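You operate a simulated robot arm through the tools that you are given. There is no shell and no other tool. Be economical: measure what you need, move in short steps, check, and stop when the job is done.

You are at the controls of a simulated two-armed robot. One attempt, no reset.

JOB
On the top of the mixing bench, fold the blue cloth in half, so that its two long edges meet.

It is judged by the outcome, as a careful person would: the job done as asked, and still so three seconds after it is handed in. It fails if anything else is knocked over, pushed out of place, dropped, spilled or broken. Flat cloth is picked up by pressing the open fingertips on it (5 to 10 N) and closing them slowly along it; thin cloth reads only 2 to 8 mm in the jaws.

ROBOT AND FRAMES
Two 7-joint arms with two-finger parallel grippers on one trunk, on a base that drives. Base frame: it is fixed to the floor where the robot stands at the start and does not move with it; the origin is under the middle of the robot, x ahead of it, y to its left, z up; the surface under the hand at the start is at about z = 780. Units: mm, degrees, N and s.
The left shoulder is at the start at [70, 133, 1076], the right one opposite. With the tool pointing down near the work surface each hand reaches from about 180 to 640 mm from the robot's upright axis, wherever it stands, measured 20 degrees to its own side. Places, roughly: top of the mixing bench [500, 0, 800]. Payload 1.57 kg a hand.
Tool frame (each hand has its own): the origin (TCP) lies between the finger pads and is the grasp point; the fingertips stand 30 mm ahead of it; z points along the fingers, y is the line along which they close. The gripper opens to 80 mm. The fingers are 17 mm wide and 12 mm thick; the gripper's body (40 by 82 mm) begins 80 mm behind the TCP.
Orientation is told as [roll, pitch, yaw] about the base's x, y, z axes, in that order, counted from this pose: with the fingers straight down and closing along the base's y, the tool's x points along the base's -x, its y along +y and its z along -z.

CONTROLS
- The arms move only by the tool jog_arm. It takes "left_targets", "right_targets" or both (then of equal length, played together; a hand with none holds still); each is a list that holds one entry, the list of rows, each a list of 7 numbers: the shift along the base's x, y, z in mm, then the turn, a rotation vector about the base's x, y, z in degrees, then the finger opening in mm, from 0 to 80. In form: [[[dx, dy, dz, rx, ry, rz, claw], ...]]. A call has 1 to 10 rows; each row shifts and turns the commanded pose from where the row before left it. Rows are played at 5 a second. More than 50 mm and 8.6 degrees between two rows, or a gripper value outside its range, and nothing of the call is played. Where a pose cannot be reached the arm comes as near as it can. A force on the tool above 40 N (or 10 N above the force at the start of the call, whichever is more), or a blocked arm, ends the call early, and 0.2 s more pass. The fingers move at their own pace (about 153 mm/s each) and stop on an object; they squeeze with about 43 N. The grip force told is the motor's: it shows also when the fingers shut on nothing. Time passes only in rows, and 0.2 s behind the last, so rows that do not move let the fingers close. The reply holds the time, the measured pose of the TCP, the force on the tool along the base axes, the opening and the grip force, in the units named above and with some noise, with the torque about the TCP (base axes, N m) and any sound that the robot's microphone picked up.
- Cameras (640 x 400 px; columns grow to the right, rows downward): "scene" is now at [130.7, -9.7, 1290.5]; the picture's right is [-0.12, -0.99, 0.00], its down [-0.70, 0.08, -0.71] and it looks along [0.70, -0.08, -0.71] (base axes); focal length 291 px, centre (320, 200). "left" rides on the left gripper at [72, 7, -122] in its tool frame; the picture's right is [-0.09, 1.00, 0.00], its down [-0.84, -0.08, -0.54] and it looks along [-0.54, -0.05, 0.84] (tool axes); focal length 238 px, centre (320, 200). "right" rides on the right gripper at [72, -7, -122] in its tool frame; the picture's right is [0.09, 1.00, 0.00], its down [-0.84, 0.08, -0.54] and it looks along [-0.54, 0.05, 0.84] (tool axes); focal length 238 px, centre (320, 200). There is no depth. A picture from a camera that has moved, and an enlarged one, comes with that camera's place and axes in the base frame and with its lens.
- get_image(camera): a new picture of that camera. It takes no simulated time.
- lift_body(by): slides the trunk up (or, below 0, down) by that many mm; the arms and the scene camera ride with it, the base frame stays. It gives what a move gives, with no picture.
- steer(legs): drives the robot by 1 to 6 legs, each [ahead, left, turn to the left] in mm, mm and degrees, along the robot's own axes; the way and the turn of a leg run together, so that a leg with both is an arc; at most 1500 mm and 180 degrees a leg. The arms and the cameras ride along, it lands a little off, and it stops where it bumps. It gives what a move gives.
- turn_head(pan, tilt): turns the head with the scene camera to pan (to the left, within 86 degrees either way) and tilt (down, from -29 to 69), counted from straight ahead of the robot. It gives what a move gives.
- close_up(camera, box): a new picture of the part [left, top, right, bottom] of that camera's present view, enlarged. It takes no simulated time.
- job_done(): hands the job in; it is judged then, once.

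Work in short steps. Places have to be worked out from the pictures, the camera data and where the tool is seen: move nearer, look again, correct. Check each grasp and each placing, and mend what went wrong. You have 120 turns and 92 pictures in all, those below and enlarged ones among them. Open the grippers and draw the arms clear of the work before you hand the job in, unless the task says otherwise; then end with one line.

The tools are called after ">>>" as a command line: name --argument value ..., lists and objects as JSON in quotes. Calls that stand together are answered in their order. jog_arm: Moves the arms, as the interface text tells. Its arguments: {"type":"object","properties":{"left_targets":{"type":"array","items":{"type":"array","items":{"type":"array","items":{"type":"number"}}}},"right_targets":{"type":"array","items":{"type":"array","items":{"type":"array","items":{"type":"number"}}}}},"required":[]} The other tools are called the same way: lift_body (by) slides the trunk up or down; steer (legs) drives the base; turn_head (pan, tilt) turns the head that bears the scene camera; get_image (camera) takes a picture; close_up (camera, box) takes an enlarged picture of a part of a camera's view; job_done () hands the job in.

At the start:

```text
clock: 0.0
left_tool_pos: [480.7, 63.2, 942.4]
left_tool_rot: [0.0, 0.1, 0.0]
left_ft_force: [0.6, 0.0, -0.1]
left_moment: [0.02, 0.03, 0.02]
left_gripper_width: 80.0
left_gripper_force: 0.0
right_tool_pos: [416.5, -279.2, 995.3]
right_tool_rot: [0.0, 0.0, 0.0]
right_ft_force: [-0.7, 0.5, -0.5]
right_moment: [0.0, 0.0, -0.02]
right_gripper_width: 79.9
right_gripper_force: 0.0
trunk travel left (down, up): [-650.0, 290.0]
robot x, y, heading: [-0.7, -1.3, -0.2]
head pan, tilt: [-6.7, 45.1]
```

scene: 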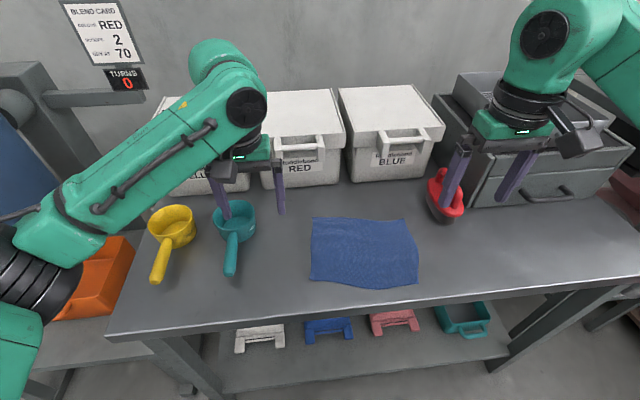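
right: 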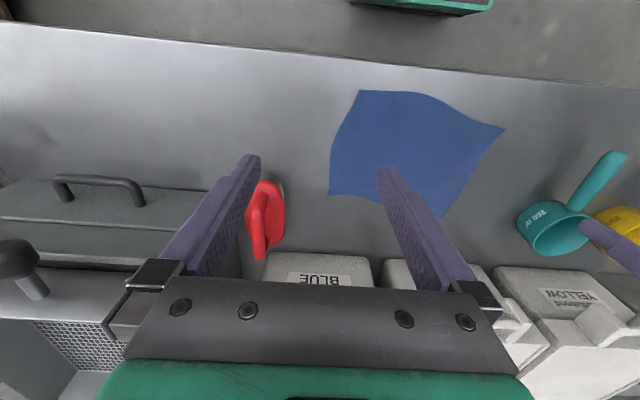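
left: 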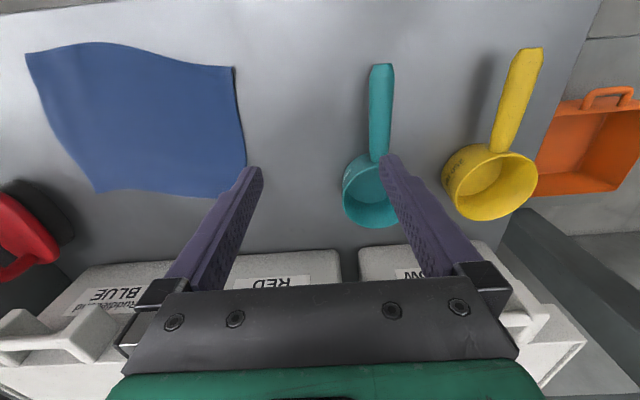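

I put the cloth corners at roughly [577,-42], [552,-254], [385,-227] and [423,-24], so the long edges are the near and far ones. I'll take an enlarged view to refine these.

>>> close_up --camera "scene" --box '[280, 190, 440, 300]'

>>> close_up --camera "left" --box '[0, 20, 280, 220]'

```text
3.64 times, centred on (360, 245) of scene
camera zoom: at [130.7, -9.7, 1290.5], right [-0.12, -0.99, 0.0], down [-0.7, 0.08, -0.71], along [0.7, -0.08, -0.71], focal length 1058 px, centre (174, 36)
```

zoom: 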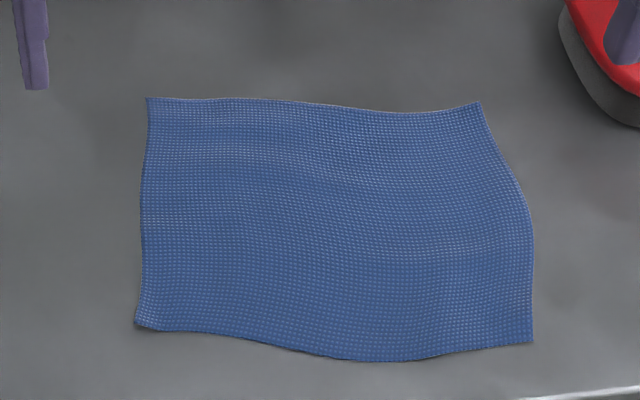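

```text
2.00 times, centred on (140, 120) of left
camera zoom: at [408.1, 67.7, 1064.6], right [0.09, 1.0, 0.0], down [0.84, -0.08, 0.54], along [0.54, -0.05, -0.84], focal length 477 px, centre (680, 360)
```

zoom: 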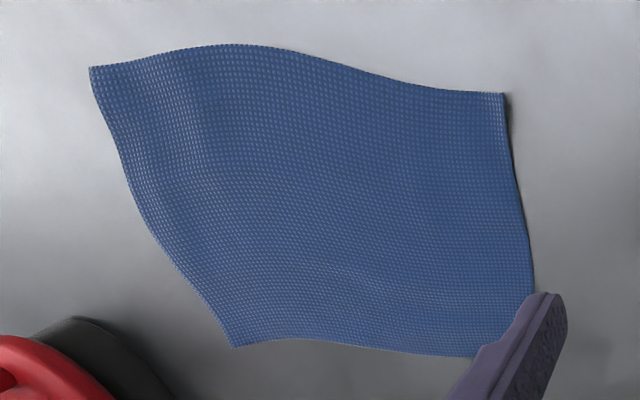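

Both views agree on the corners: near-left ≈(420,-25), near-right ≈(386,-230), far-left ≈(580,-43), far-right ≈(552,-257). I'll move both hands above the near edge's corners, yawed -9.4° to line up with it and open about 30 mm.

>>> jog_arm --left_targets '[[[-14, -27.8, -20, 0, 0, -2.35, 30], [-14, -27.8, -20, 0, 0, -2.35, 30], [-14, -27.8, -20, 0, 0, -2.35, 30], [-13.4, -27.8, -20, 0, 0, -2.35, 30], [0, 0, 0, 0, 0, 0, 30]]]' --right_targets '[[[-4.5, 17.4, -33.8, 0, 0, -2.35, 30], [-4.5, 17.4, -33.8, 0, 0, -2.35, 30], [-4.5, 17.4, -33.8, 0, 0, -2.35, 30], [-4.5, 17.4, -33.8, 0, 0, -2.35, 30], [0, 0, 0, 0, 0, 0, 30]]]'

>>> get_image --camera "left"

>>> get_image --camera "right"

>>> get_image --camera "scene"

```text
clock: 1.2
left_tool_pos: [426.3, -49.3, 861.6]
left_tool_rot: [-0.1, 0.1, -9.4]
left_ft_force: [-0.2, 0.4, -0.3]
left_moment: [-0.03, -0.01, 0.04]
left_gripper_width: 30.4
left_gripper_force: 0.0
right_tool_pos: [399.5, -206.8, 861.5]
right_tool_rot: [0.0, 0.0, -9.4]
right_ft_force: [-0.5, -0.3, 0.1]
right_moment: [-0.02, -0.01, 0.01]
right_gripper_width: 29.9
right_gripper_force: 0.1
trunk travel left (down, up): [-650.0, 290.0]
robot x, y, heading: [0.1, 1.9, 0.1]
head pan, tilt: [-6.7, 45.1]
```

```text
86 pictures are left
camera left: at [354.5, -32.1, 983.7], right [0.25, 0.97, 0.0], down [0.81, -0.21, 0.54], along [0.52, -0.14, -0.84], focal length 238 px, centre (320, 200)
```

left: 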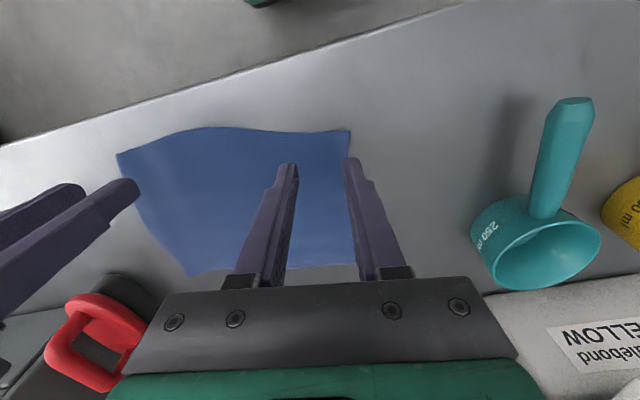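

```text
85 pictures are left
camera right: at [327.3, -200.7, 983.0], right [0.07, 1.0, 0.0], down [0.84, -0.06, 0.54], along [0.54, -0.04, -0.84], focal length 238 px, centre (320, 200)
```

right: 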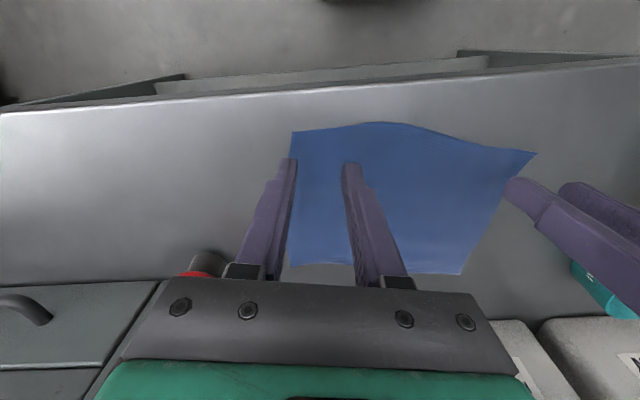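

```text
84 pictures are left
camera scene: at [130.5, -9.1, 1290.5], right [-0.12, -0.99, 0.0], down [-0.7, 0.08, -0.71], along [0.7, -0.08, -0.71], focal length 291 px, centre (320, 200)
```

scene: 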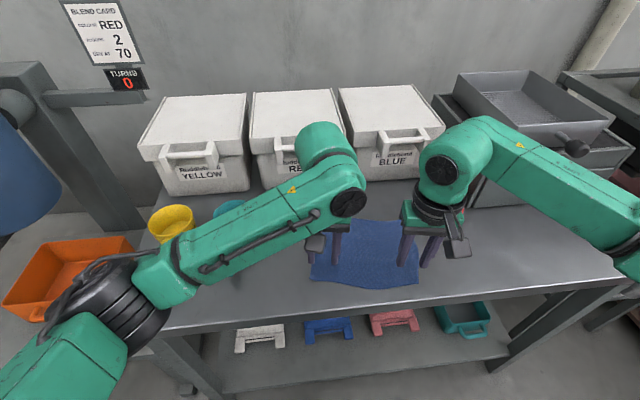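

The corners check out: 8–11 mm in from the edge and 24 mm in from the sides. I'm going down close to the table now.

>>> jog_arm --left_targets '[[[0, 0, -20, 0, 0, 0, 30], [0, 0, -18, 0, 0, 0, 30], [0, 0, -5, 0, 0, 0, 30], [0, 0, 0, 0, 0, 0, 30]]]' --right_targets '[[[0, 0, -20, 0, 0, 0, 30], [0, 0, -18, 0, 0, 0, 30], [0, 0, -5, 0, 0, 0, 30], [0, 0, 0, 0, 0, 0, 30]]]'

>>> get_image --camera "left"

>>> get_image --camera "right"

```text
clock: 2.2
left_tool_pos: [425.4, -48.4, 818.7]
left_tool_rot: [0.0, 0.1, -9.4]
left_ft_force: [-0.1, -0.3, -0.3]
left_moment: [0.0, 0.01, -0.02]
left_gripper_width: 30.0
left_gripper_force: 0.2
right_tool_pos: [400.3, -208.3, 818.1]
right_tool_rot: [0.0, -0.1, -9.4]
right_ft_force: [0.3, 0.7, -0.5]
right_moment: [-0.02, -0.03, -0.02]
right_gripper_width: 29.9
right_gripper_force: 0.0
trunk travel left (down, up): [-650.0, 290.0]
robot x, y, heading: [2.4, 0.1, -0.1]
head pan, tilt: [-6.7, 45.1]
```

```text
83 pictures are left
camera left: at [354.7, -31.9, 941.2], right [0.25, 0.97, 0.0], down [0.81, -0.21, 0.54], along [0.52, -0.14, -0.84], focal length 238 px, centre (320, 200)
```

left: 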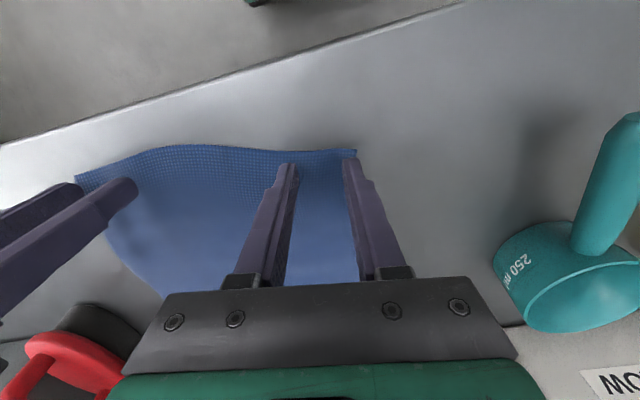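

```text
82 pictures are left
camera right: at [327.0, -202.0, 940.0], right [0.07, 1.0, 0.0], down [0.84, -0.06, 0.54], along [0.54, -0.04, -0.84], focal length 238 px, centre (320, 200)
```

right: 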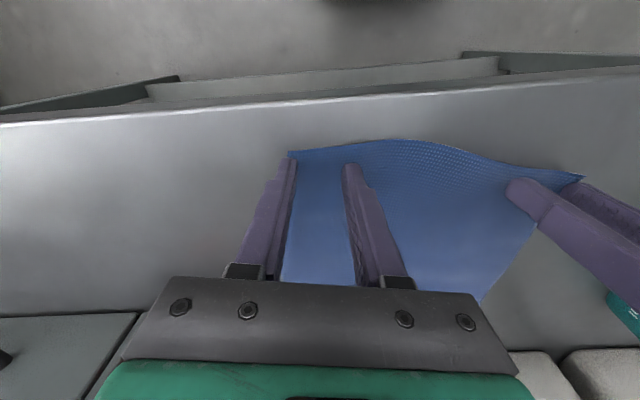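

The outer fingers sit right at the side edges, so I'll shift both hands 5 mm inward and descend gently to contact.

>>> jog_arm --left_targets '[[[-0.8, -5, 0, 0, 0, 0, 30], [0, 0, -3, 0, 0, 0, 30], [0, 0, -2, 0, 0, 0, 30], [0, 0, -2, 0, 0, 0, 30], [0, 0, 0, 0, 0, 0, 30]]]' --right_targets '[[[0.8, 5, 0, 0, 0, 0, 30], [0, 0, -3, 0, 0, 0, 30], [0, 0, -2, 0, 0, 0, 30], [0, 0, -2, 0, 0, 0, 30], [0, 0, 0, 0, 0, 0, 30]]]'

```text
clock: 3.4
left_tool_pos: [426.1, -53.4, 813.0]
left_tool_rot: [0.0, -0.1, -9.4]
left_ft_force: [-0.3, -0.4, -0.1]
left_moment: [0.0, 0.0, -0.03]
left_gripper_width: 29.9
left_gripper_force: 0.2
right_tool_pos: [399.7, -204.4, 810.8]
right_tool_rot: [0.1, -0.1, -9.4]
right_ft_force: [0.3, -0.1, 2.8]
right_moment: [-0.05, 0.03, 0.04]
right_gripper_width: 30.3
right_gripper_force: 0.1
trunk travel left (down, up): [-650.0, 290.0]
robot x, y, heading: [-0.8, 0.5, 0.0]
head pan, tilt: [-6.7, 45.1]
```

The right hand touches at about 811 (2.8 N) and the left isn't in contact yet. I'll step down further.

>>> jog_arm --left_targets '[[[0, 0, -1.5, 0, 0, 0, 30], [0, 0, -0.5, 0, 0, 0, 30], [0, 0, 0, 0, 0, 0, 30]]]' --right_targets '[[[0, 0, -0.5, 0, 0, 0, 30], [0, 0, -0.5, 0, 0, 0, 30], [0, 0, 0, 0, 0, 0, 30]]]'

```text
clock: 4.2
left_tool_pos: [424.3, -53.2, 811.3]
left_tool_rot: [0.0, 0.0, -9.3]
left_ft_force: [0.9, -1.3, 3.3]
left_moment: [0.02, -0.03, 0.04]
left_gripper_width: 30.0
left_gripper_force: 0.2
right_tool_pos: [398.8, -203.8, 811.2]
right_tool_rot: [0.0, -0.1, -9.4]
right_ft_force: [1.3, -0.9, 12.5]
right_moment: [-0.2, -0.05, 0.04]
right_gripper_width: 30.3
right_gripper_force: 0.1
trunk travel left (down, up): [-650.0, 290.0]
robot x, y, heading: [-2.1, 4.9, 0.0]
head pan, tilt: [-6.7, 45.1]
```

Stiffness is roughly 10 N/mm, so I'll lower the left by 0.5 and raise the right by 0.4 to bring both to about 8 N.

>>> jog_arm --left_targets '[[[0, 0, -0.5, 0, 0, 0, 30], [0, 0, 0, 0, 0, 0, 30]]]' --right_targets '[[[0, 0, 0.4, 0, 0, 0, 30], [0, 0, 0, 0, 0, 0, 30]]]'

```text
clock: 4.8
left_tool_pos: [423.6, -54.9, 811.3]
left_tool_rot: [-0.1, -0.2, -9.4]
left_ft_force: [0.9, -0.1, 7.9]
left_moment: [0.06, -0.04, -0.02]
left_gripper_width: 30.0
left_gripper_force: 0.0
right_tool_pos: [399.8, -203.7, 811.4]
right_tool_rot: [0.0, -0.1, -9.5]
right_ft_force: [0.7, -0.6, 9.4]
right_moment: [-0.08, 0.02, 0.06]
right_gripper_width: 30.2
right_gripper_force: 0.1
trunk travel left (down, up): [-650.0, 290.0]
robot x, y, heading: [-0.5, 1.7, 0.1]
head pan, tilt: [-6.7, 45.1]
```

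Both hands are pressing at 8–9 N. Now I close the fingers slowly.

>>> jog_arm --left_targets '[[[0, 0, 0, 0, 0, 0, 26], [0, 0, 0, 0, 0, 0, 22], [0, 0, 0, 0, 0, 0, 18], [0, 0, 0, 0, 0, 0, 14], [0, 0, 0, 0, 0, 0, 10], [0, 0, 0, 0, 0, 0, 6], [0, 0, 0, 0, 0, 0, 3], [0, 0, 0, 0, 0, 0, 0], [0, 0, 0, 0, 0, 0, 0]]]' --right_targets '[[[0, 0, 0, 0, 0, 0, 26], [0, 0, 0, 0, 0, 0, 22], [0, 0, 0, 0, 0, 0, 18], [0, 0, 0, 0, 0, 0, 14], [0, 0, 0, 0, 0, 0, 10], [0, 0, 0, 0, 0, 0, 6], [0, 0, 0, 0, 0, 0, 3], [0, 0, 0, 0, 0, 0, 0], [0, 0, 0, 0, 0, 0, 0]]]'

>>> get_image --camera "left"

>>> get_image --camera "right"

```text
clock: 6.8
left_tool_pos: [423.9, -54.4, 811.3]
left_tool_rot: [-0.1, -0.1, -9.4]
left_ft_force: [-2.0, -8.6, 11.7]
left_moment: [-0.22, 0.09, 0.03]
left_gripper_width: 2.0
left_gripper_force: 23.8
right_tool_pos: [399.5, -203.4, 811.4]
right_tool_rot: [0.1, -0.2, -9.4]
right_ft_force: [1.1, 7.6, 4.2]
right_moment: [0.26, -0.01, 0.0]
right_gripper_width: 2.0
right_gripper_force: 24.3
trunk travel left (down, up): [-650.0, 290.0]
robot x, y, heading: [-4.4, 2.5, -0.0]
head pan, tilt: [-6.7, 45.1]
```

```text
81 pictures are left
camera left: at [352.3, -37.1, 933.1], right [0.25, 0.97, 0.0], down [0.81, -0.21, 0.54], along [0.53, -0.14, -0.84], focal length 238 px, centre (320, 200)
```

left: 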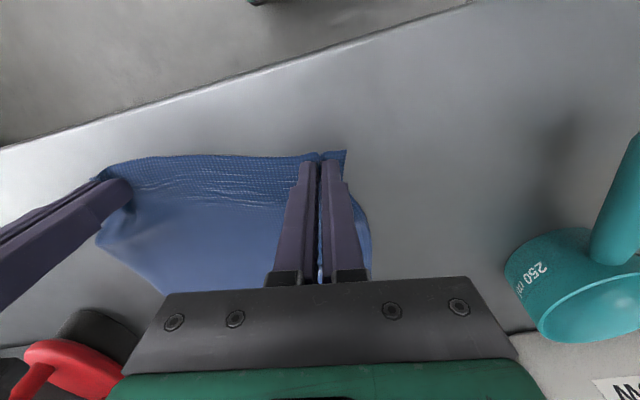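

```text
80 pictures are left
camera right: at [326.2, -197.0, 933.4], right [0.07, 1.0, 0.0], down [0.84, -0.06, 0.54], along [0.54, -0.04, -0.84], focal length 238 px, centre (320, 200)
```

right: 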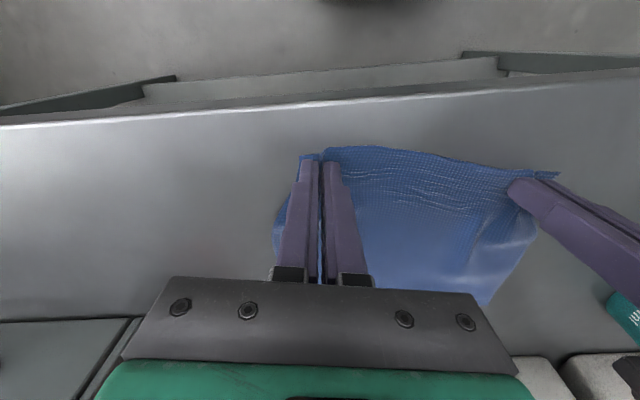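

Both hands read 2.0 mm on cloth. I'll lift along the start of the arc and check it holds.

>>> jog_arm --left_targets '[[[0, 0, 12, 0, 0, 0, 0], [3, 0, 15, 0, 0, 0, 0], [5, -1, 15, 0, 0, 0, 0], [0, 0, 0, 0, 0, 0, 0]]]' --right_targets '[[[0, 0, 12, 0, 0, 0, 0], [3, 0, 15, 0, 0, 0, 0], [5, -1, 15, 0, 0, 0, 0], [0, 0, 0, 0, 0, 0, 0]]]'

>>> get_image --camera "left"

>>> get_image --camera "right"

>>> close_up --camera "scene" --box '[280, 190, 440, 300]'

```text
clock: 7.8
left_tool_pos: [432.6, -55.2, 851.8]
left_tool_rot: [-0.1, 0.0, -9.3]
left_ft_force: [-0.9, -9.6, -0.6]
left_moment: [-0.3, 0.05, 0.05]
left_gripper_width: 2.3
left_gripper_force: 23.7
right_tool_pos: [408.4, -205.6, 852.5]
right_tool_rot: [0.0, 0.1, -9.4]
right_ft_force: [1.9, 9.4, -0.1]
right_moment: [0.31, -0.03, -0.01]
right_gripper_width: 1.8
right_gripper_force: 23.4
trunk travel left (down, up): [-650.0, 290.0]
robot x, y, heading: [-0.1, -2.2, 0.1]
head pan, tilt: [-6.7, 45.1]
```

```text
79 pictures are left
camera left: at [361.7, -38.1, 974.2], right [0.25, 0.97, 0.0], down [0.81, -0.21, 0.54], along [0.52, -0.14, -0.84], focal length 238 px, centre (320, 200)
```

left: 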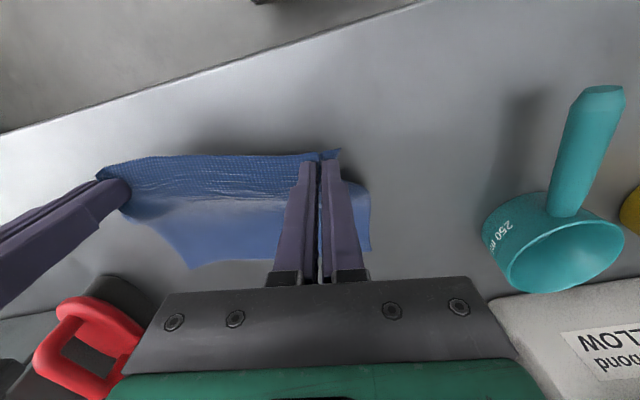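

```text
78 pictures are left
camera right: at [335.2, -198.5, 974.9], right [0.07, 1.0, 0.0], down [0.84, -0.06, 0.54], along [0.54, -0.04, -0.84], focal length 238 px, centre (320, 200)
```

right: 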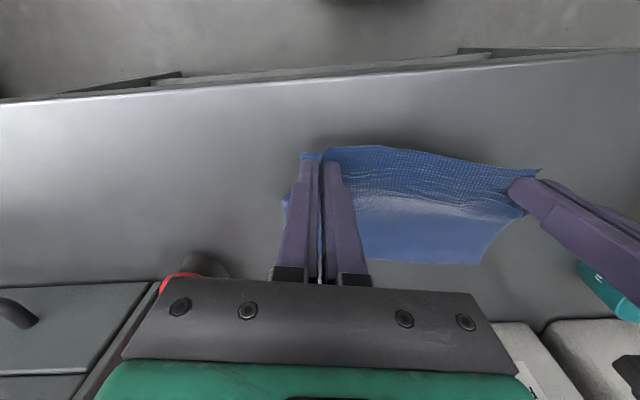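

```text
3.64 times, centred on (360, 245) of scene
camera zoom: at [130.5, -9.8, 1290.5], right [-0.12, -0.99, 0.0], down [-0.7, 0.08, -0.71], along [0.7, -0.08, -0.71], focal length 1058 px, centre (174, 36)
```

zoom: 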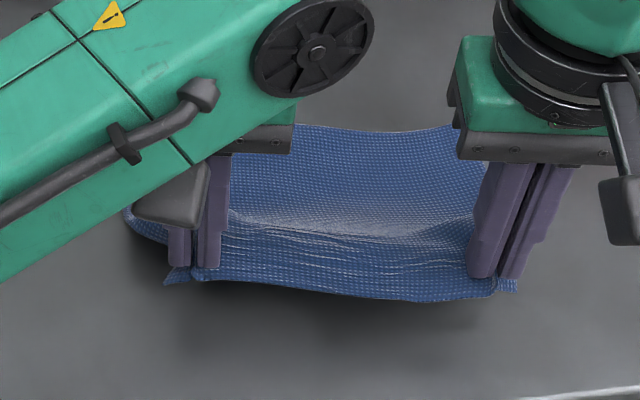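

The grip holds, but the whole cloth was dragged about 20 mm toward me; the far corners are now ≈(557,-30) and (536,-242). I'll keep the arc low with more forward motion to leave slack, and bring the hands 2 mm closer each.

>>> jog_arm --left_targets '[[[12, -1.5, 6, 0, 0, 0, 0], [15, -2.5, 5, 0, 0, 0, 0], [15, -2, 2, 0, 0, 0, 0], [13, -2, 0, 0, 0, 0, 0], [0, 0, 0, 0, 0, 0, 0]]]' --right_targets '[[[12, -0.5, 6, 0, 0, 0, 0], [15, -1, 5, 0, 0, 0, 0], [15, -1, 2, 0, 0, 0, 0], [13, -1.5, 0, 0, 0, 0, 0], [0, 0, 0, 0, 0, 0, 0]]]'

>>> get_image --camera "left"

>>> get_image --camera "right"

>>> close_up --camera "scene" --box '[280, 190, 440, 300]'

```text
clock: 9.0
left_tool_pos: [487.2, -63.1, 864.7]
left_tool_rot: [0.0, 0.0, -9.4]
left_ft_force: [-0.7, -3.1, 0.6]
left_moment: [-0.13, 0.0, 0.01]
left_gripper_width: 2.2
left_gripper_force: 23.6
right_tool_pos: [462.7, -209.0, 866.7]
right_tool_rot: [0.1, -0.1, -9.4]
right_ft_force: [0.5, 4.0, -0.2]
right_moment: [0.11, -0.03, 0.0]
right_gripper_width: 1.8
right_gripper_force: 23.9
trunk travel left (down, up): [-650.0, 290.0]
robot x, y, heading: [4.5, 3.1, 0.1]
head pan, tilt: [-6.7, 45.1]
```

```text
76 pictures are left
camera left: at [416.4, -45.7, 987.2], right [0.25, 0.97, 0.0], down [0.81, -0.21, 0.54], along [0.52, -0.14, -0.84], focal length 238 px, centre (320, 200)
```

left: 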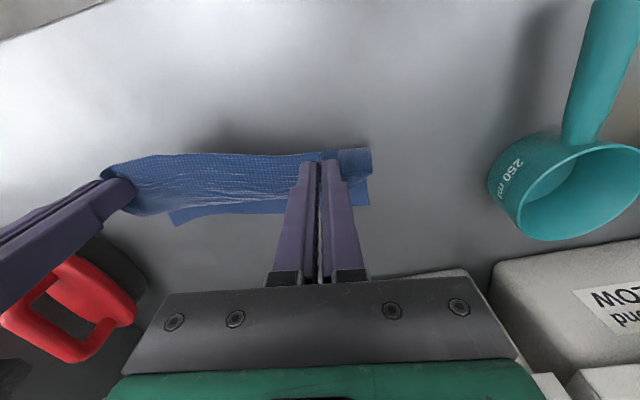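

```text
75 pictures are left
camera right: at [390.2, -202.6, 988.1], right [0.07, 1.0, 0.0], down [0.84, -0.06, 0.54], along [0.54, -0.04, -0.84], focal length 238 px, centre (320, 200)
```

right: 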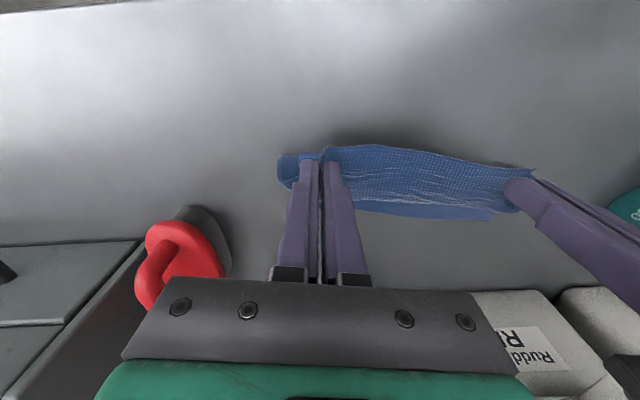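

```text
3.64 times, centred on (360, 245) of scene
camera zoom: at [130.3, -9.6, 1290.5], right [-0.12, -0.99, 0.0], down [-0.7, 0.08, -0.71], along [0.7, -0.08, -0.71], focal length 1058 px, centre (174, 36)
```

zoom: 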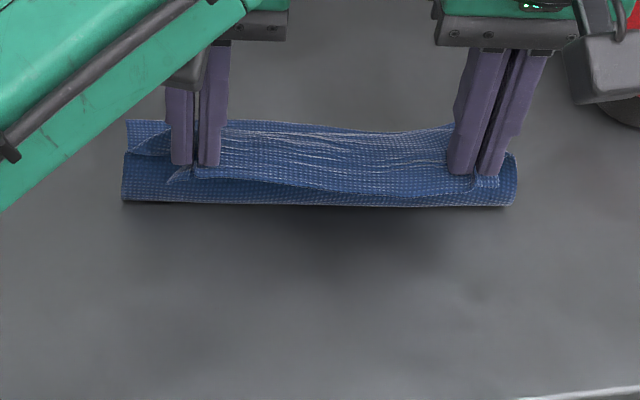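

The cloth is folding nicely: the crease is at x≈484 and the far corners are ≈(562,-29) and (534,-243). Hand targets are then left ≈(549,-61) and right ≈(530,-212), so I'll move over them and part-way down.

>>> jog_arm --left_targets '[[[15, 0.5, 0, 0, 0, 0, 0], [16, 0.5, -4, 0, 0, 0, 0], [16, 0.5, -10, 0, 0, 0, 0], [15, 0.5, -14, 0, 0, 0, 0], [0, 0, 0, 0, 0, 0, 0]]]' --right_targets '[[[16, -0.7, 0, 0, 0, 0, 0], [17, -0.7, -4, 0, 0, 0, 0], [17, -0.8, -10, 0, 0, 0, 0], [17, -0.8, -16, 0, 0, 0, 0], [0, 0, 0, 0, 0, 0, 0]]]'

>>> get_image --camera "left"

>>> get_image --camera "right"

>>> close_up --camera "scene" --box '[280, 180, 440, 280]'

```text
clock: 10.2
left_tool_pos: [548.6, -60.9, 838.5]
left_tool_rot: [-0.1, -0.1, -9.5]
left_ft_force: [-1.0, -9.1, -0.5]
left_moment: [-0.33, 0.02, 0.04]
left_gripper_width: 2.3
left_gripper_force: 23.8
right_tool_pos: [530.9, -211.3, 835.7]
right_tool_rot: [0.0, -0.1, -9.2]
right_ft_force: [0.2, 9.0, 0.9]
right_moment: [0.29, -0.02, 0.02]
right_gripper_width: 2.1
right_gripper_force: 23.7
trunk travel left (down, up): [-650.0, 290.0]
robot x, y, heading: [4.6, 0.5, -0.1]
head pan, tilt: [-6.7, 45.1]
```

```text
73 pictures are left
camera left: at [477.7, -43.6, 960.1], right [0.26, 0.97, 0.0], down [0.81, -0.21, 0.54], along [0.52, -0.14, -0.84], focal length 238 px, centre (320, 200)
```

left: 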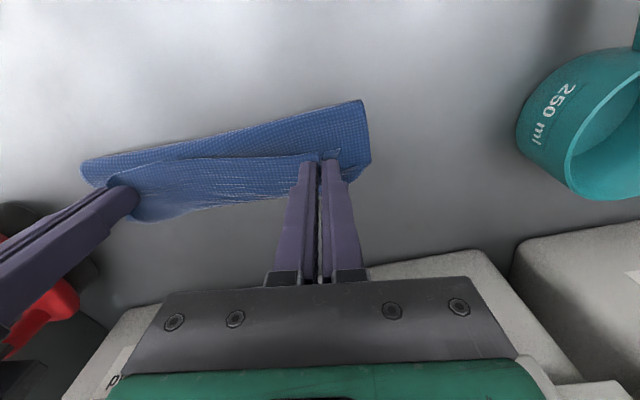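

```text
72 pictures are left
camera right: at [458.2, -204.9, 958.3], right [0.07, 1.0, 0.0], down [0.84, -0.06, 0.54], along [0.54, -0.04, -0.84], focal length 238 px, centre (320, 200)
```

right: 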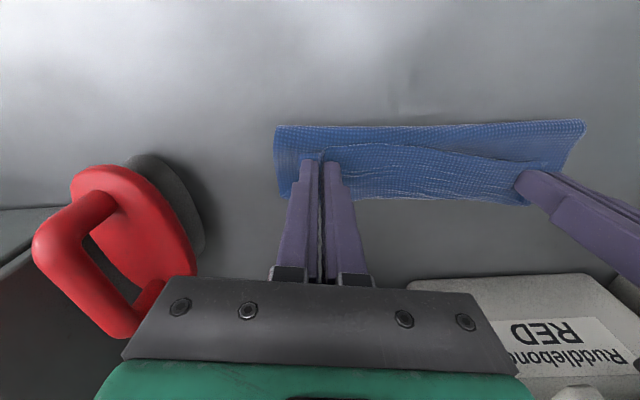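

```text
4.00 times, centred on (360, 230) of scene
camera zoom: at [130.1, -9.3, 1290.5], right [-0.12, -0.99, 0.0], down [-0.7, 0.08, -0.71], along [0.7, -0.08, -0.71], focal length 1163 px, centre (160, 80)
```

zoom: 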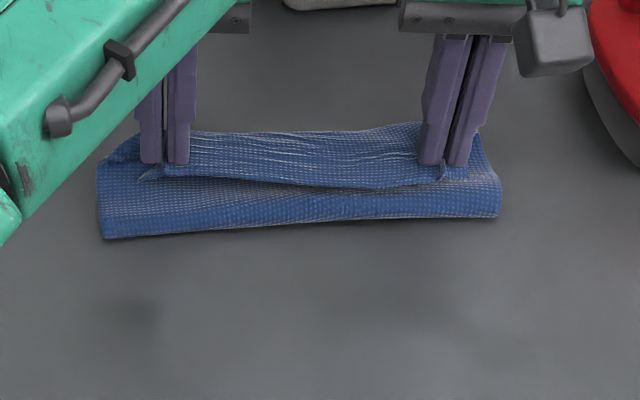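

The pinch keeps the cloth's edge facing me, so the top layer is curling into a Z rather than folding. Better to undo this: I'll run the path back and lay the cloth flat, then fold the far edge toward me with the fingers closing across the edge, tilting the hand over during the fold.

>>> jog_arm --left_targets '[[[-15, 0, 14, 0, 0, 0, 0], [-16, 0, 10, 0, 0, 0, 0], [-16, 1, 4, 0, 0, 0, 0], [-15, 2, 0, 0, 0, 0, 0], [-15, 3, -1, 0, 0, 0, 0], [-15, 3, -3, 0, 0, 0, 0], [-15, 3, -6, 0, 0, 0, 0], [-15, 3, -8, 0, 0, 0, 0], [-9, 2, -14, 0, 0, 0, 0], [-9, 2, -14, 0, 0, 0, 0]]]' --right_targets '[[[-16, 0, 16, 0, 0, 0, 0], [-17, 0, 10, 0, 0, 0, 0], [-17, 1, 4, 0, 0, 0, 0], [-17, 2, 0, 0, 0, 0, 0], [-15, 3, -1, 0, 0, 0, 0], [-15, 3, -3, 0, 0, 0, 0], [-15, 3, -6, 0, 0, 0, 0], [-15, 3, -8, 0, 0, 0, 0], [-9, 2, -14, 0, 0, 0, 0], [-9, 2, -14, 0, 0, 0, 0]]]'

>>> close_up --camera "scene" --box '[280, 190, 440, 300]'

>>> get_image --camera "left"

```text
clock: 12.4
left_tool_pos: [410.6, -42.7, 819.4]
left_tool_rot: [-0.1, 0.0, -9.4]
left_ft_force: [-2.6, -12.4, 0.0]
left_moment: [-0.38, 0.02, 0.04]
left_gripper_width: 2.0
left_gripper_force: 24.4
right_tool_pos: [386.2, -192.8, 820.6]
right_tool_rot: [0.0, -0.1, -9.3]
right_ft_force: [1.3, 13.7, -0.2]
right_moment: [0.39, -0.04, 0.01]
right_gripper_width: 2.1
right_gripper_force: 23.6
trunk travel left (down, up): [-650.0, 290.0]
robot x, y, heading: [1.2, -2.9, -0.1]
head pan, tilt: [-6.7, 45.1]
```

```text
3.64 times, centred on (360, 245) of scene
camera zoom: at [130.3, -9.6, 1290.6], right [-0.12, -0.99, 0.0], down [-0.7, 0.08, -0.71], along [0.7, -0.08, -0.71], focal length 1058 px, centre (174, 36)
```

zoom: 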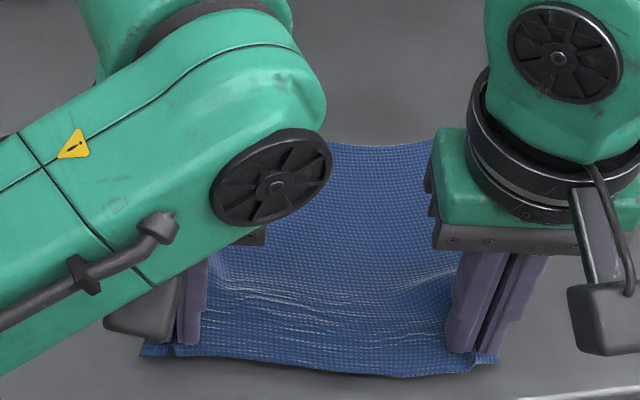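

```text
69 pictures are left
camera left: at [338.7, -25.0, 941.0], right [0.25, 0.97, 0.0], down [0.81, -0.21, 0.54], along [0.52, -0.14, -0.84], focal length 238 px, centre (320, 200)
```

left: 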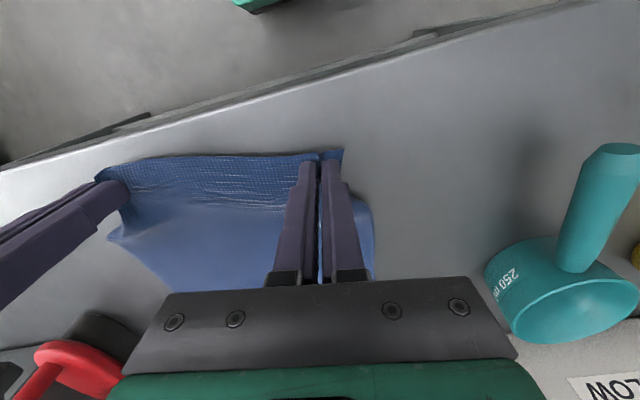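

The cloth has unfolded flat again. I'll lower to the table, open the fingers along it to spread the gathers, and then lift.

>>> jog_arm --left_targets '[[[-2, 0.3, -4, 0, 0, 0, 0], [-1, 0, -3.5, 0, 0, 0, 0], [0, 0, 0, 0, 0, 0, 6], [0, 0, 0, 0, 0, 0, 14], [0, 0, 0, 0, 0, 0, 22], [0, 0, 0, 0, 0, 0, 30], [0, 0, 10, 0, 0, 0, 30], [0, 0, 25, 0, 0, 0, 30], [0, 0, 40, 0, 0, 0, 30]]]' --right_targets '[[[-2, 0.3, -5, 0, 0, 0, 0], [-1, 0, -4, 0, 0, 0, 0], [0, 0, 0, 0, 0, 0, 6], [0, 0, 0, 0, 0, 0, 14], [0, 0, 0, 0, 0, 0, 22], [0, 0, 0, 0, 0, 0, 30], [0, 0, 10, 0, 0, 0, 30], [0, 0, 25, 0, 0, 0, 30], [0, 0, 40, 0, 0, 0, 30]]]'

>>> get_image --camera "left"

>>> get_image --camera "right"

```text
clock: 14.4
left_tool_pos: [406.0, -41.2, 887.8]
left_tool_rot: [0.0, 0.1, -9.4]
left_ft_force: [-0.5, -1.4, -0.6]
left_moment: [0.03, -0.02, -0.01]
left_gripper_width: 30.1
left_gripper_force: 0.0
right_tool_pos: [382.6, -193.2, 885.2]
right_tool_rot: [0.1, 0.0, -9.4]
right_ft_force: [0.4, 0.7, 0.5]
right_moment: [-0.02, 0.0, 0.0]
right_gripper_width: 29.6
right_gripper_force: 0.0
trunk travel left (down, up): [-650.0, 290.0]
robot x, y, heading: [0.5, 1.8, -0.0]
head pan, tilt: [-6.7, 45.1]
```

```text
68 pictures are left
camera left: at [335.1, -24.1, 1009.2], right [0.25, 0.97, 0.0], down [0.81, -0.21, 0.54], along [0.52, -0.14, -0.84], focal length 238 px, centre (320, 200)
```

left: 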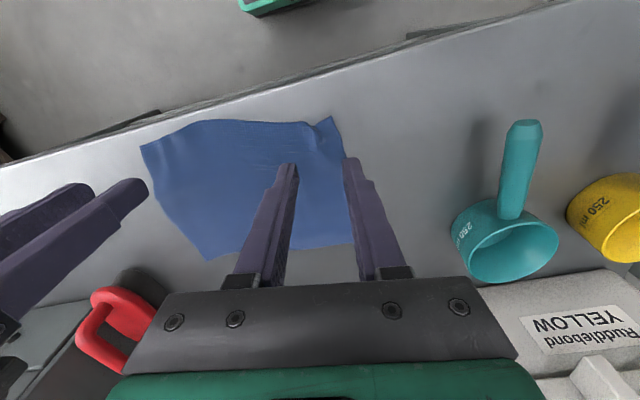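

```text
67 pictures are left
camera right: at [309.6, -186.1, 1008.7], right [0.07, 1.0, 0.0], down [0.84, -0.06, 0.54], along [0.54, -0.04, -0.84], focal length 238 px, centre (320, 200)
```

right: 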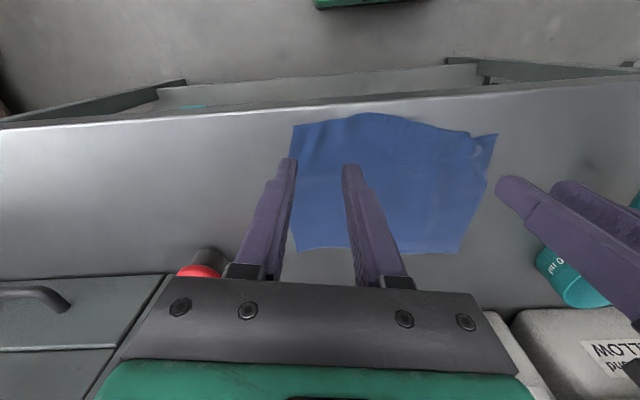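

Cloth is flat; corners ≈ FL(558,-22), FR(535,-236), NL(391,-25), NR(370,-218). I'll turn the hands about ∓90° in yaw, cameras outward, while moving high above the far corners.

>>> jog_arm --left_targets '[[[10, 0, 12, 0, 0, -8.5, 30], [10, 0, 12, 0, 0, -8.5, 30], [10, 0, 12, 0, 0, -8.5, 30], [12, 0, 0, 0, 0, -8.5, 30], [12, 0, 0, 0, 0, -8.5, 30], [12, 0, 0, 0, 0, -8.5, 30]]]' --right_targets '[[[10, -4, 12, 0, 0, 8.5, 30], [10, -4, 12, 0, 0, 8.5, 30], [10, -4, 12, 0, 0, 8.5, 30], [12, -4, 0, 0, 0, 8.5, 30], [12, -4, 0, 0, 0, 8.5, 30], [12, -4, 0, 0, 0, 8.5, 30]]]'

>>> get_image --camera "scene"

```text
clock: 15.8
left_tool_pos: [472.7, -41.6, 922.2]
left_tool_rot: [0.1, 0.0, -60.4]
left_ft_force: [0.5, 0.6, -0.6]
left_moment: [0.0, -0.01, -0.02]
left_gripper_width: 30.1
left_gripper_force: 0.1
right_tool_pos: [421.3, -201.2, 921.6]
right_tool_rot: [-7.4, -0.5, 34.9]
right_ft_force: [-0.8, -0.5, -0.3]
right_moment: [0.01, -0.01, 0.01]
right_gripper_width: 30.2
right_gripper_force: 0.1
right hand out of reach, approached as far as the arm can: row 5, 6
trunk travel left (down, up): [-650.0, 290.0]
robot x, y, heading: [1.7, -2.1, 0.1]
head pan, tilt: [-6.7, 45.1]
```

```text
66 pictures are left
camera scene: at [130.0, -9.1, 1290.5], right [-0.12, -0.99, 0.0], down [-0.7, 0.08, -0.71], along [0.7, -0.08, -0.71], focal length 291 px, centre (320, 200)
```

scene: 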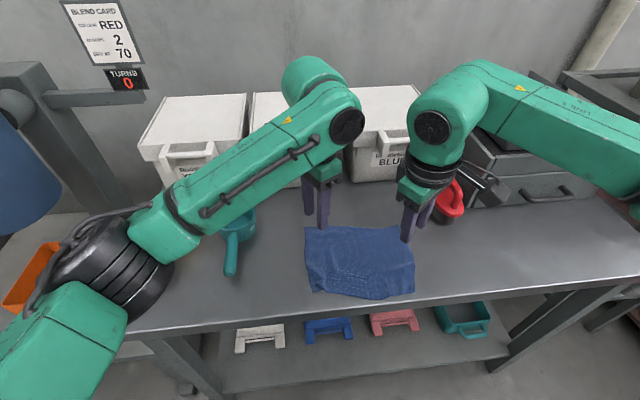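

The right wrist runs out at about +40° yaw while the left turned fine toward negative yaw. I'll turn the right one the other way too and let the left carry on to -96°.

>>> jog_arm --left_targets '[[[14, 1, 0, 0, 0, -7.2, 30], [14, 1, 0, 0, 0, -7.2, 30], [14, 1, 0, 0, 0, -7.1, 30], [14, 2, 0, 0, 0, -7.1, 30], [14, 2, 0, 0, 0, -7.1, 30], [0, 0, 0, 0, 0, 0, 30], [0, 0, 0, 0, 0, 0, 30], [0, 0, 0, 0, 0, 0, 30], [0, 0, 0, 0, 0, 0, 30], [0, 0, 0, 0, 0, 0, 30]]]' --right_targets '[[[0, 0, 0, 0, 0, -8.5, 30], [0, 0, 0, 0, 0, -8.5, 30], [0, 0, 0, 0, 0, -8.5, 30], [0, 0, 0, 0, 0, -8.5, 30], [0, 0, 0, 0, 0, -8.5, 30], [0, 0, 0, 0, 0, -8.5, 30], [0, 0, 0, 0, 0, -8.5, 30], [0, 0, 0, 0, 0, -8.5, 30], [0, 0, 0, 0, 0, -8.5, 30], [0, 0, 0, 0, 0, -8.5, 30]]]'

```text
clock: 18.0
left_tool_pos: [543.9, -35.7, 921.8]
left_tool_rot: [-0.1, 0.1, -96.1]
left_ft_force: [0.1, 0.7, -0.2]
left_moment: [0.0, 0.01, 0.0]
left_gripper_width: 29.8
left_gripper_force: 0.0
right_tool_pos: [422.9, -201.5, 922.8]
right_tool_rot: [-7.5, -0.5, -50.3]
right_ft_force: [0.4, -0.7, 0.0]
right_moment: [-0.03, 0.01, 0.0]
right_gripper_width: 29.9
right_gripper_force: 0.0
trunk travel left (down, up): [-650.0, 290.0]
robot x, y, heading: [-1.4, -0.7, 0.0]
head pan, tilt: [-6.7, 45.1]
```

The right turns freely that way. I'll finish its yaw to -96°, remove the leftover 7.5° tilt and move above the far-right corner.

>>> jog_arm --right_targets '[[[14, -3, 0, 0, 0, -7.6, 30], [14, -3, 0, 0, 0, -7.6, 30], [14, -3, 0, 0, 0, -7.6, 30], [14, -3, 0, 0, 0, -7.6, 30], [15, -3, 0, 0, 0, -7.6, 30], [14, -2, 0, 0, 0, -7.7, 30], [14, -2, 0, -0.8, -7.45, 0, 30], [0, 0, 0, 0, 0, 0, 30]]]'

>>> get_image --camera "scene"

>>> get_image --camera "left"

>>> get_image --camera "right"

```text
clock: 19.8
left_tool_pos: [543.2, -34.5, 922.6]
left_tool_rot: [0.0, 0.0, -96.1]
left_ft_force: [0.9, 0.5, -0.7]
left_moment: [0.0, 0.02, 0.0]
left_gripper_width: 30.1
left_gripper_force: 0.0
right_tool_pos: [522.0, -221.9, 922.3]
right_tool_rot: [0.0, -0.5, -96.0]
right_ft_force: [0.3, 0.8, 0.0]
right_moment: [0.02, 0.0, 0.0]
right_gripper_width: 30.0
right_gripper_force: 0.1
trunk travel left (down, up): [-650.0, 290.0]
robot x, y, heading: [-1.0, -1.5, -0.2]
head pan, tilt: [-6.7, 45.1]
```

```text
65 pictures are left
camera scene: at [131.1, -9.5, 1290.4], right [-0.12, -0.99, 0.0], down [-0.7, 0.08, -0.71], along [0.7, -0.08, -0.71], focal length 291 px, centre (320, 200)
```

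scene: 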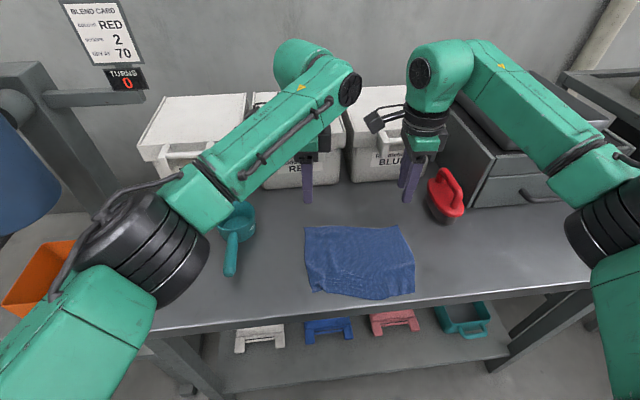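

```text
64 pictures are left
camera left: at [556.7, 34.9, 1044.0], right [0.98, -0.2, 0.0], down [-0.17, -0.82, 0.54], along [-0.11, -0.53, -0.84], focal length 238 px, centre (320, 200)
```

left: 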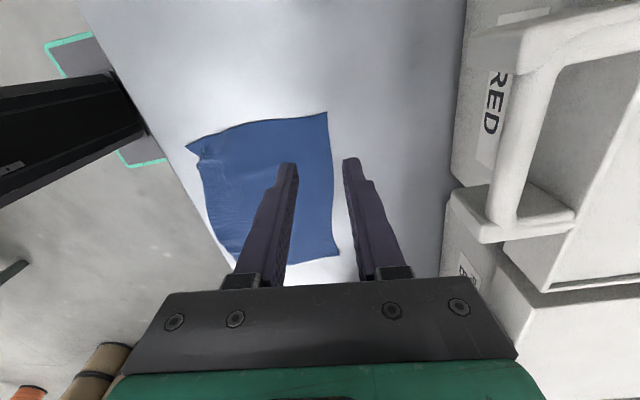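

```text
63 pictures are left
camera right: at [523.3, -146.0, 1043.8], right [1.0, -0.01, 0.0], down [-0.01, -0.84, 0.55], along [-0.01, -0.55, -0.84], focal length 238 px, centre (320, 200)
```

right: 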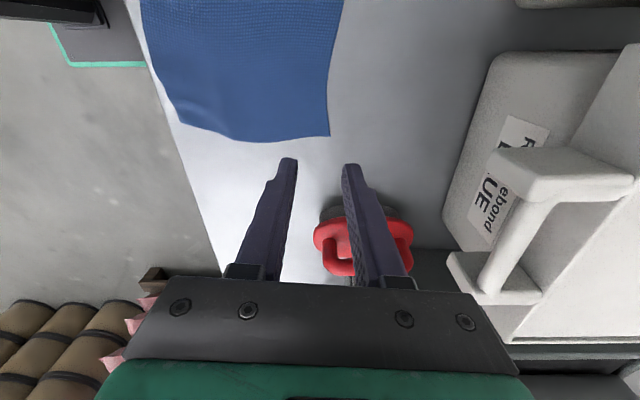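

Refined far corners are FL≈(554,-24), FR≈(531,-233). I'll centre the hands 14 mm inside the far edge and 14 mm from the sides, open 18 mm, and descend to just above the cloth.

>>> jog_arm --left_targets '[[[-4.6, -2, 0, 0, 0, 0, 18], [0, 0, -35, 0, 0, 0, 18], [0, 0, -35, 0, 0, 0, 18], [0, 0, -33, 0, 0, 0, 18], [0, 0, 0, 0, 0, 0, 18]]]' --right_targets '[[[-3.4, 4, 0, 0, 0, 0, 18], [0, 0, -35, 0, 0, 0, 18], [0, 0, -35, 0, 0, 0, 18], [0, 0, -33, 0, 0, 0, 18], [0, 0, 0, 0, 0, 0, 18]]]'

>>> get_image --camera "left"

>>> get_image --camera "right"

```text
clock: 21.0
left_tool_pos: [537.7, -35.3, 819.5]
left_tool_rot: [0.0, 0.1, -96.0]
left_ft_force: [0.2, 0.5, -0.7]
left_moment: [0.0, 0.01, 0.01]
left_gripper_width: 17.9
left_gripper_force: 0.2
right_tool_pos: [519.3, -216.6, 819.7]
right_tool_rot: [-0.1, -0.6, -95.9]
right_ft_force: [-0.3, 1.2, 0.4]
right_moment: [0.0, 0.02, 0.02]
right_gripper_width: 18.1
right_gripper_force: 0.0
trunk travel left (down, up): [-650.0, 290.0]
robot x, y, heading: [-0.5, 3.5, 0.4]
head pan, tilt: [-6.7, 45.1]
```

```text
62 pictures are left
camera left: at [551.0, 33.3, 941.6], right [0.98, -0.2, 0.0], down [-0.17, -0.82, 0.54], along [-0.11, -0.53, -0.84], focal length 238 px, centre (320, 200)
```

left: 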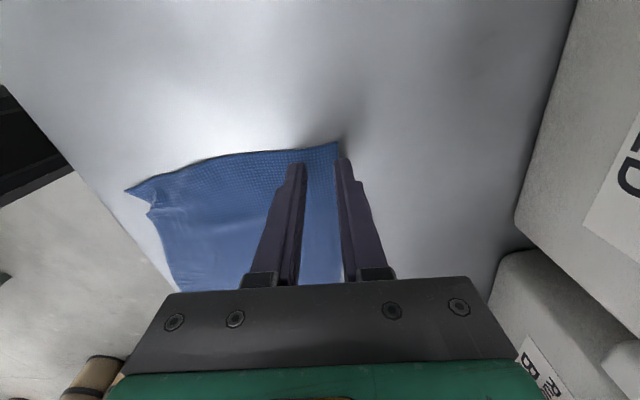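

```text
61 pictures are left
camera right: at [518.8, -141.5, 940.8], right [1.0, -0.01, 0.0], down [-0.01, -0.84, 0.55], along [-0.01, -0.55, -0.84], focal length 238 px, centre (320, 200)
```

right: 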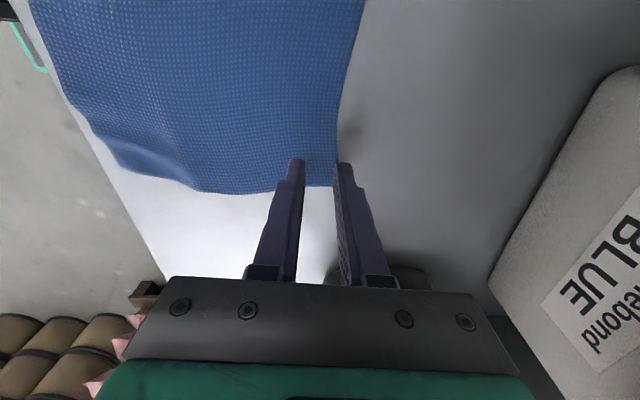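

The right outer finger is only about 1–2 mm inside the edge and the left about 3 mm. I'll shift both slightly toward me and descend to contact.

>>> jog_arm --left_targets '[[[-1.5, 0, 0, 0, 0, 0, 18], [0, 0, -4, 0, 0, 0, 18], [0, 0, -2.5, 0, 0, 0, 18], [0, 0, -1.5, 0, 0, 0, 18], [0, 0, 0, 0, 0, 0, 18]]]' --right_targets '[[[-3.5, 1, 0, 0, 0, 0, 18], [0, 0, -4, 0, 0, 0, 18], [0, 0, -2.5, 0, 0, 0, 18], [0, 0, -1.5, 0, 0, 0, 18], [0, 0, 0, 0, 0, 0, 18]]]'

```text
clock: 22.2
left_tool_pos: [535.4, -36.3, 812.3]
left_tool_rot: [0.0, 0.0, -96.0]
left_ft_force: [0.1, -0.4, 0.3]
left_moment: [0.0, -0.05, 0.02]
left_gripper_width: 18.0
left_gripper_force: 0.1
right_tool_pos: [515.1, -215.1, 812.1]
right_tool_rot: [0.0, -0.5, -96.1]
right_ft_force: [-0.2, 0.2, 1.4]
right_moment: [0.0, -0.01, 0.02]
right_gripper_width: 18.2
right_gripper_force: 0.0
trunk travel left (down, up): [-650.0, 290.0]
robot x, y, heading: [0.7, 2.8, -0.0]
head pan, tilt: [-6.7, 45.1]
```

Contact is just starting; another 0.7 mm should give about 7 N.

>>> jog_arm --left_targets '[[[0, 0, -0.5, 0, 0, 0, 18], [0, 0, -0.4, 0, 0, 0, 18], [0, 0, 0, 0, 0, 0, 18]]]' --right_targets '[[[0, 0, -0.4, 0, 0, 0, 18], [0, 0, -0.3, 0, 0, 0, 18], [0, 0, 0, 0, 0, 0, 18]]]'

```text
clock: 23.0
left_tool_pos: [536.3, -35.3, 810.7]
left_tool_rot: [-0.1, -0.1, -96.1]
left_ft_force: [0.1, -0.3, 2.9]
left_moment: [0.01, 0.01, -0.01]
left_gripper_width: 17.9
left_gripper_force: 0.1
right_tool_pos: [513.7, -215.5, 810.8]
right_tool_rot: [0.0, -0.5, -96.0]
right_ft_force: [1.2, -0.2, 3.9]
right_moment: [-0.01, -0.06, 0.0]
right_gripper_width: 18.6
right_gripper_force: 0.1
trunk travel left (down, up): [-650.0, 290.0]
robot x, y, heading: [-1.9, 3.8, 0.1]
head pan, tilt: [-6.7, 45.1]
```

The readings are 3–4 N, so I'll press a little more and then close slowly.

>>> jog_arm --left_targets '[[[0, 0, -0.4, 0, 0, 0, 18], [0, 0, 0, 0, 0, 0, 18], [0, 0, 0, 0, 0, 0, 15], [0, 0, 0, 0, 0, 0, 12], [0, 0, 0, 0, 0, 0, 9], [0, 0, 0, 0, 0, 0, 6], [0, 0, 0, 0, 0, 0, 3], [0, 0, 0, 0, 0, 0, 0], [0, 0, 0, 0, 0, 0, 0]]]' --right_targets '[[[0, 0, -0.3, 0, 0, 0, 18], [0, 0, 0, 0, 0, 0, 18], [0, 0, 0, 0, 0, 0, 15], [0, 0, 0, 0, 0, 0, 12], [0, 0, 0, 0, 0, 0, 9], [0, 0, 0, 0, 0, 0, 6], [0, 0, 0, 0, 0, 0, 3], [0, 0, 0, 0, 0, 0, 0], [0, 0, 0, 0, 0, 0, 0]]]'

>>> get_image --camera "left"

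>>> get_image --camera "right"

```text
clock: 25.0
left_tool_pos: [535.9, -35.9, 811.8]
left_tool_rot: [0.2, 0.1, -96.1]
left_ft_force: [0.9, -1.2, 4.6]
left_moment: [0.0, -0.02, 0.02]
left_gripper_width: 2.2
left_gripper_force: 23.8
right_tool_pos: [513.2, -214.1, 812.4]
right_tool_rot: [0.1, -0.5, -96.0]
right_ft_force: [0.7, 0.1, 7.8]
right_moment: [0.03, 0.01, -0.01]
right_gripper_width: 2.1
right_gripper_force: 24.1
trunk travel left (down, up): [-650.0, 290.0]
robot x, y, heading: [1.2, 0.7, 0.3]
head pan, tilt: [-6.7, 45.1]
```

```text
60 pictures are left
camera left: at [548.5, 33.3, 933.4], right [0.98, -0.2, 0.0], down [-0.17, -0.82, 0.54], along [-0.11, -0.53, -0.84], focal length 238 px, centre (320, 200)
```

left: 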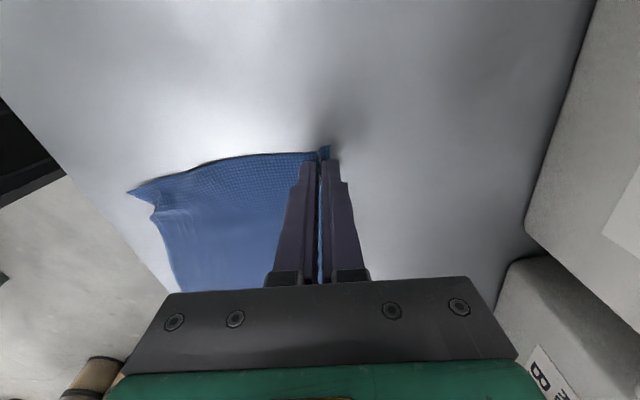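

```text
59 pictures are left
camera right: at [513.8, -140.4, 932.9], right [1.0, -0.01, 0.0], down [-0.01, -0.84, 0.55], along [-0.01, -0.55, -0.84], focal length 238 px, centre (320, 200)
```

right: 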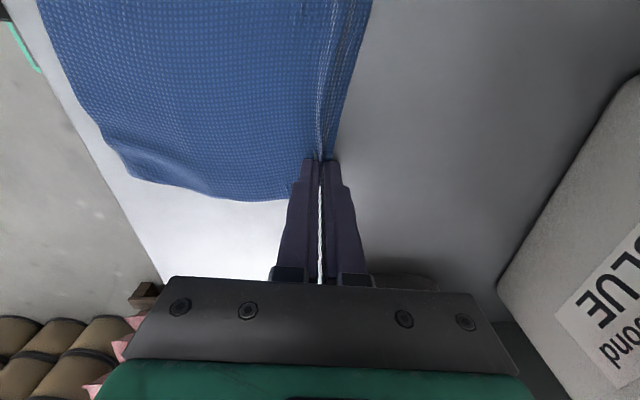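

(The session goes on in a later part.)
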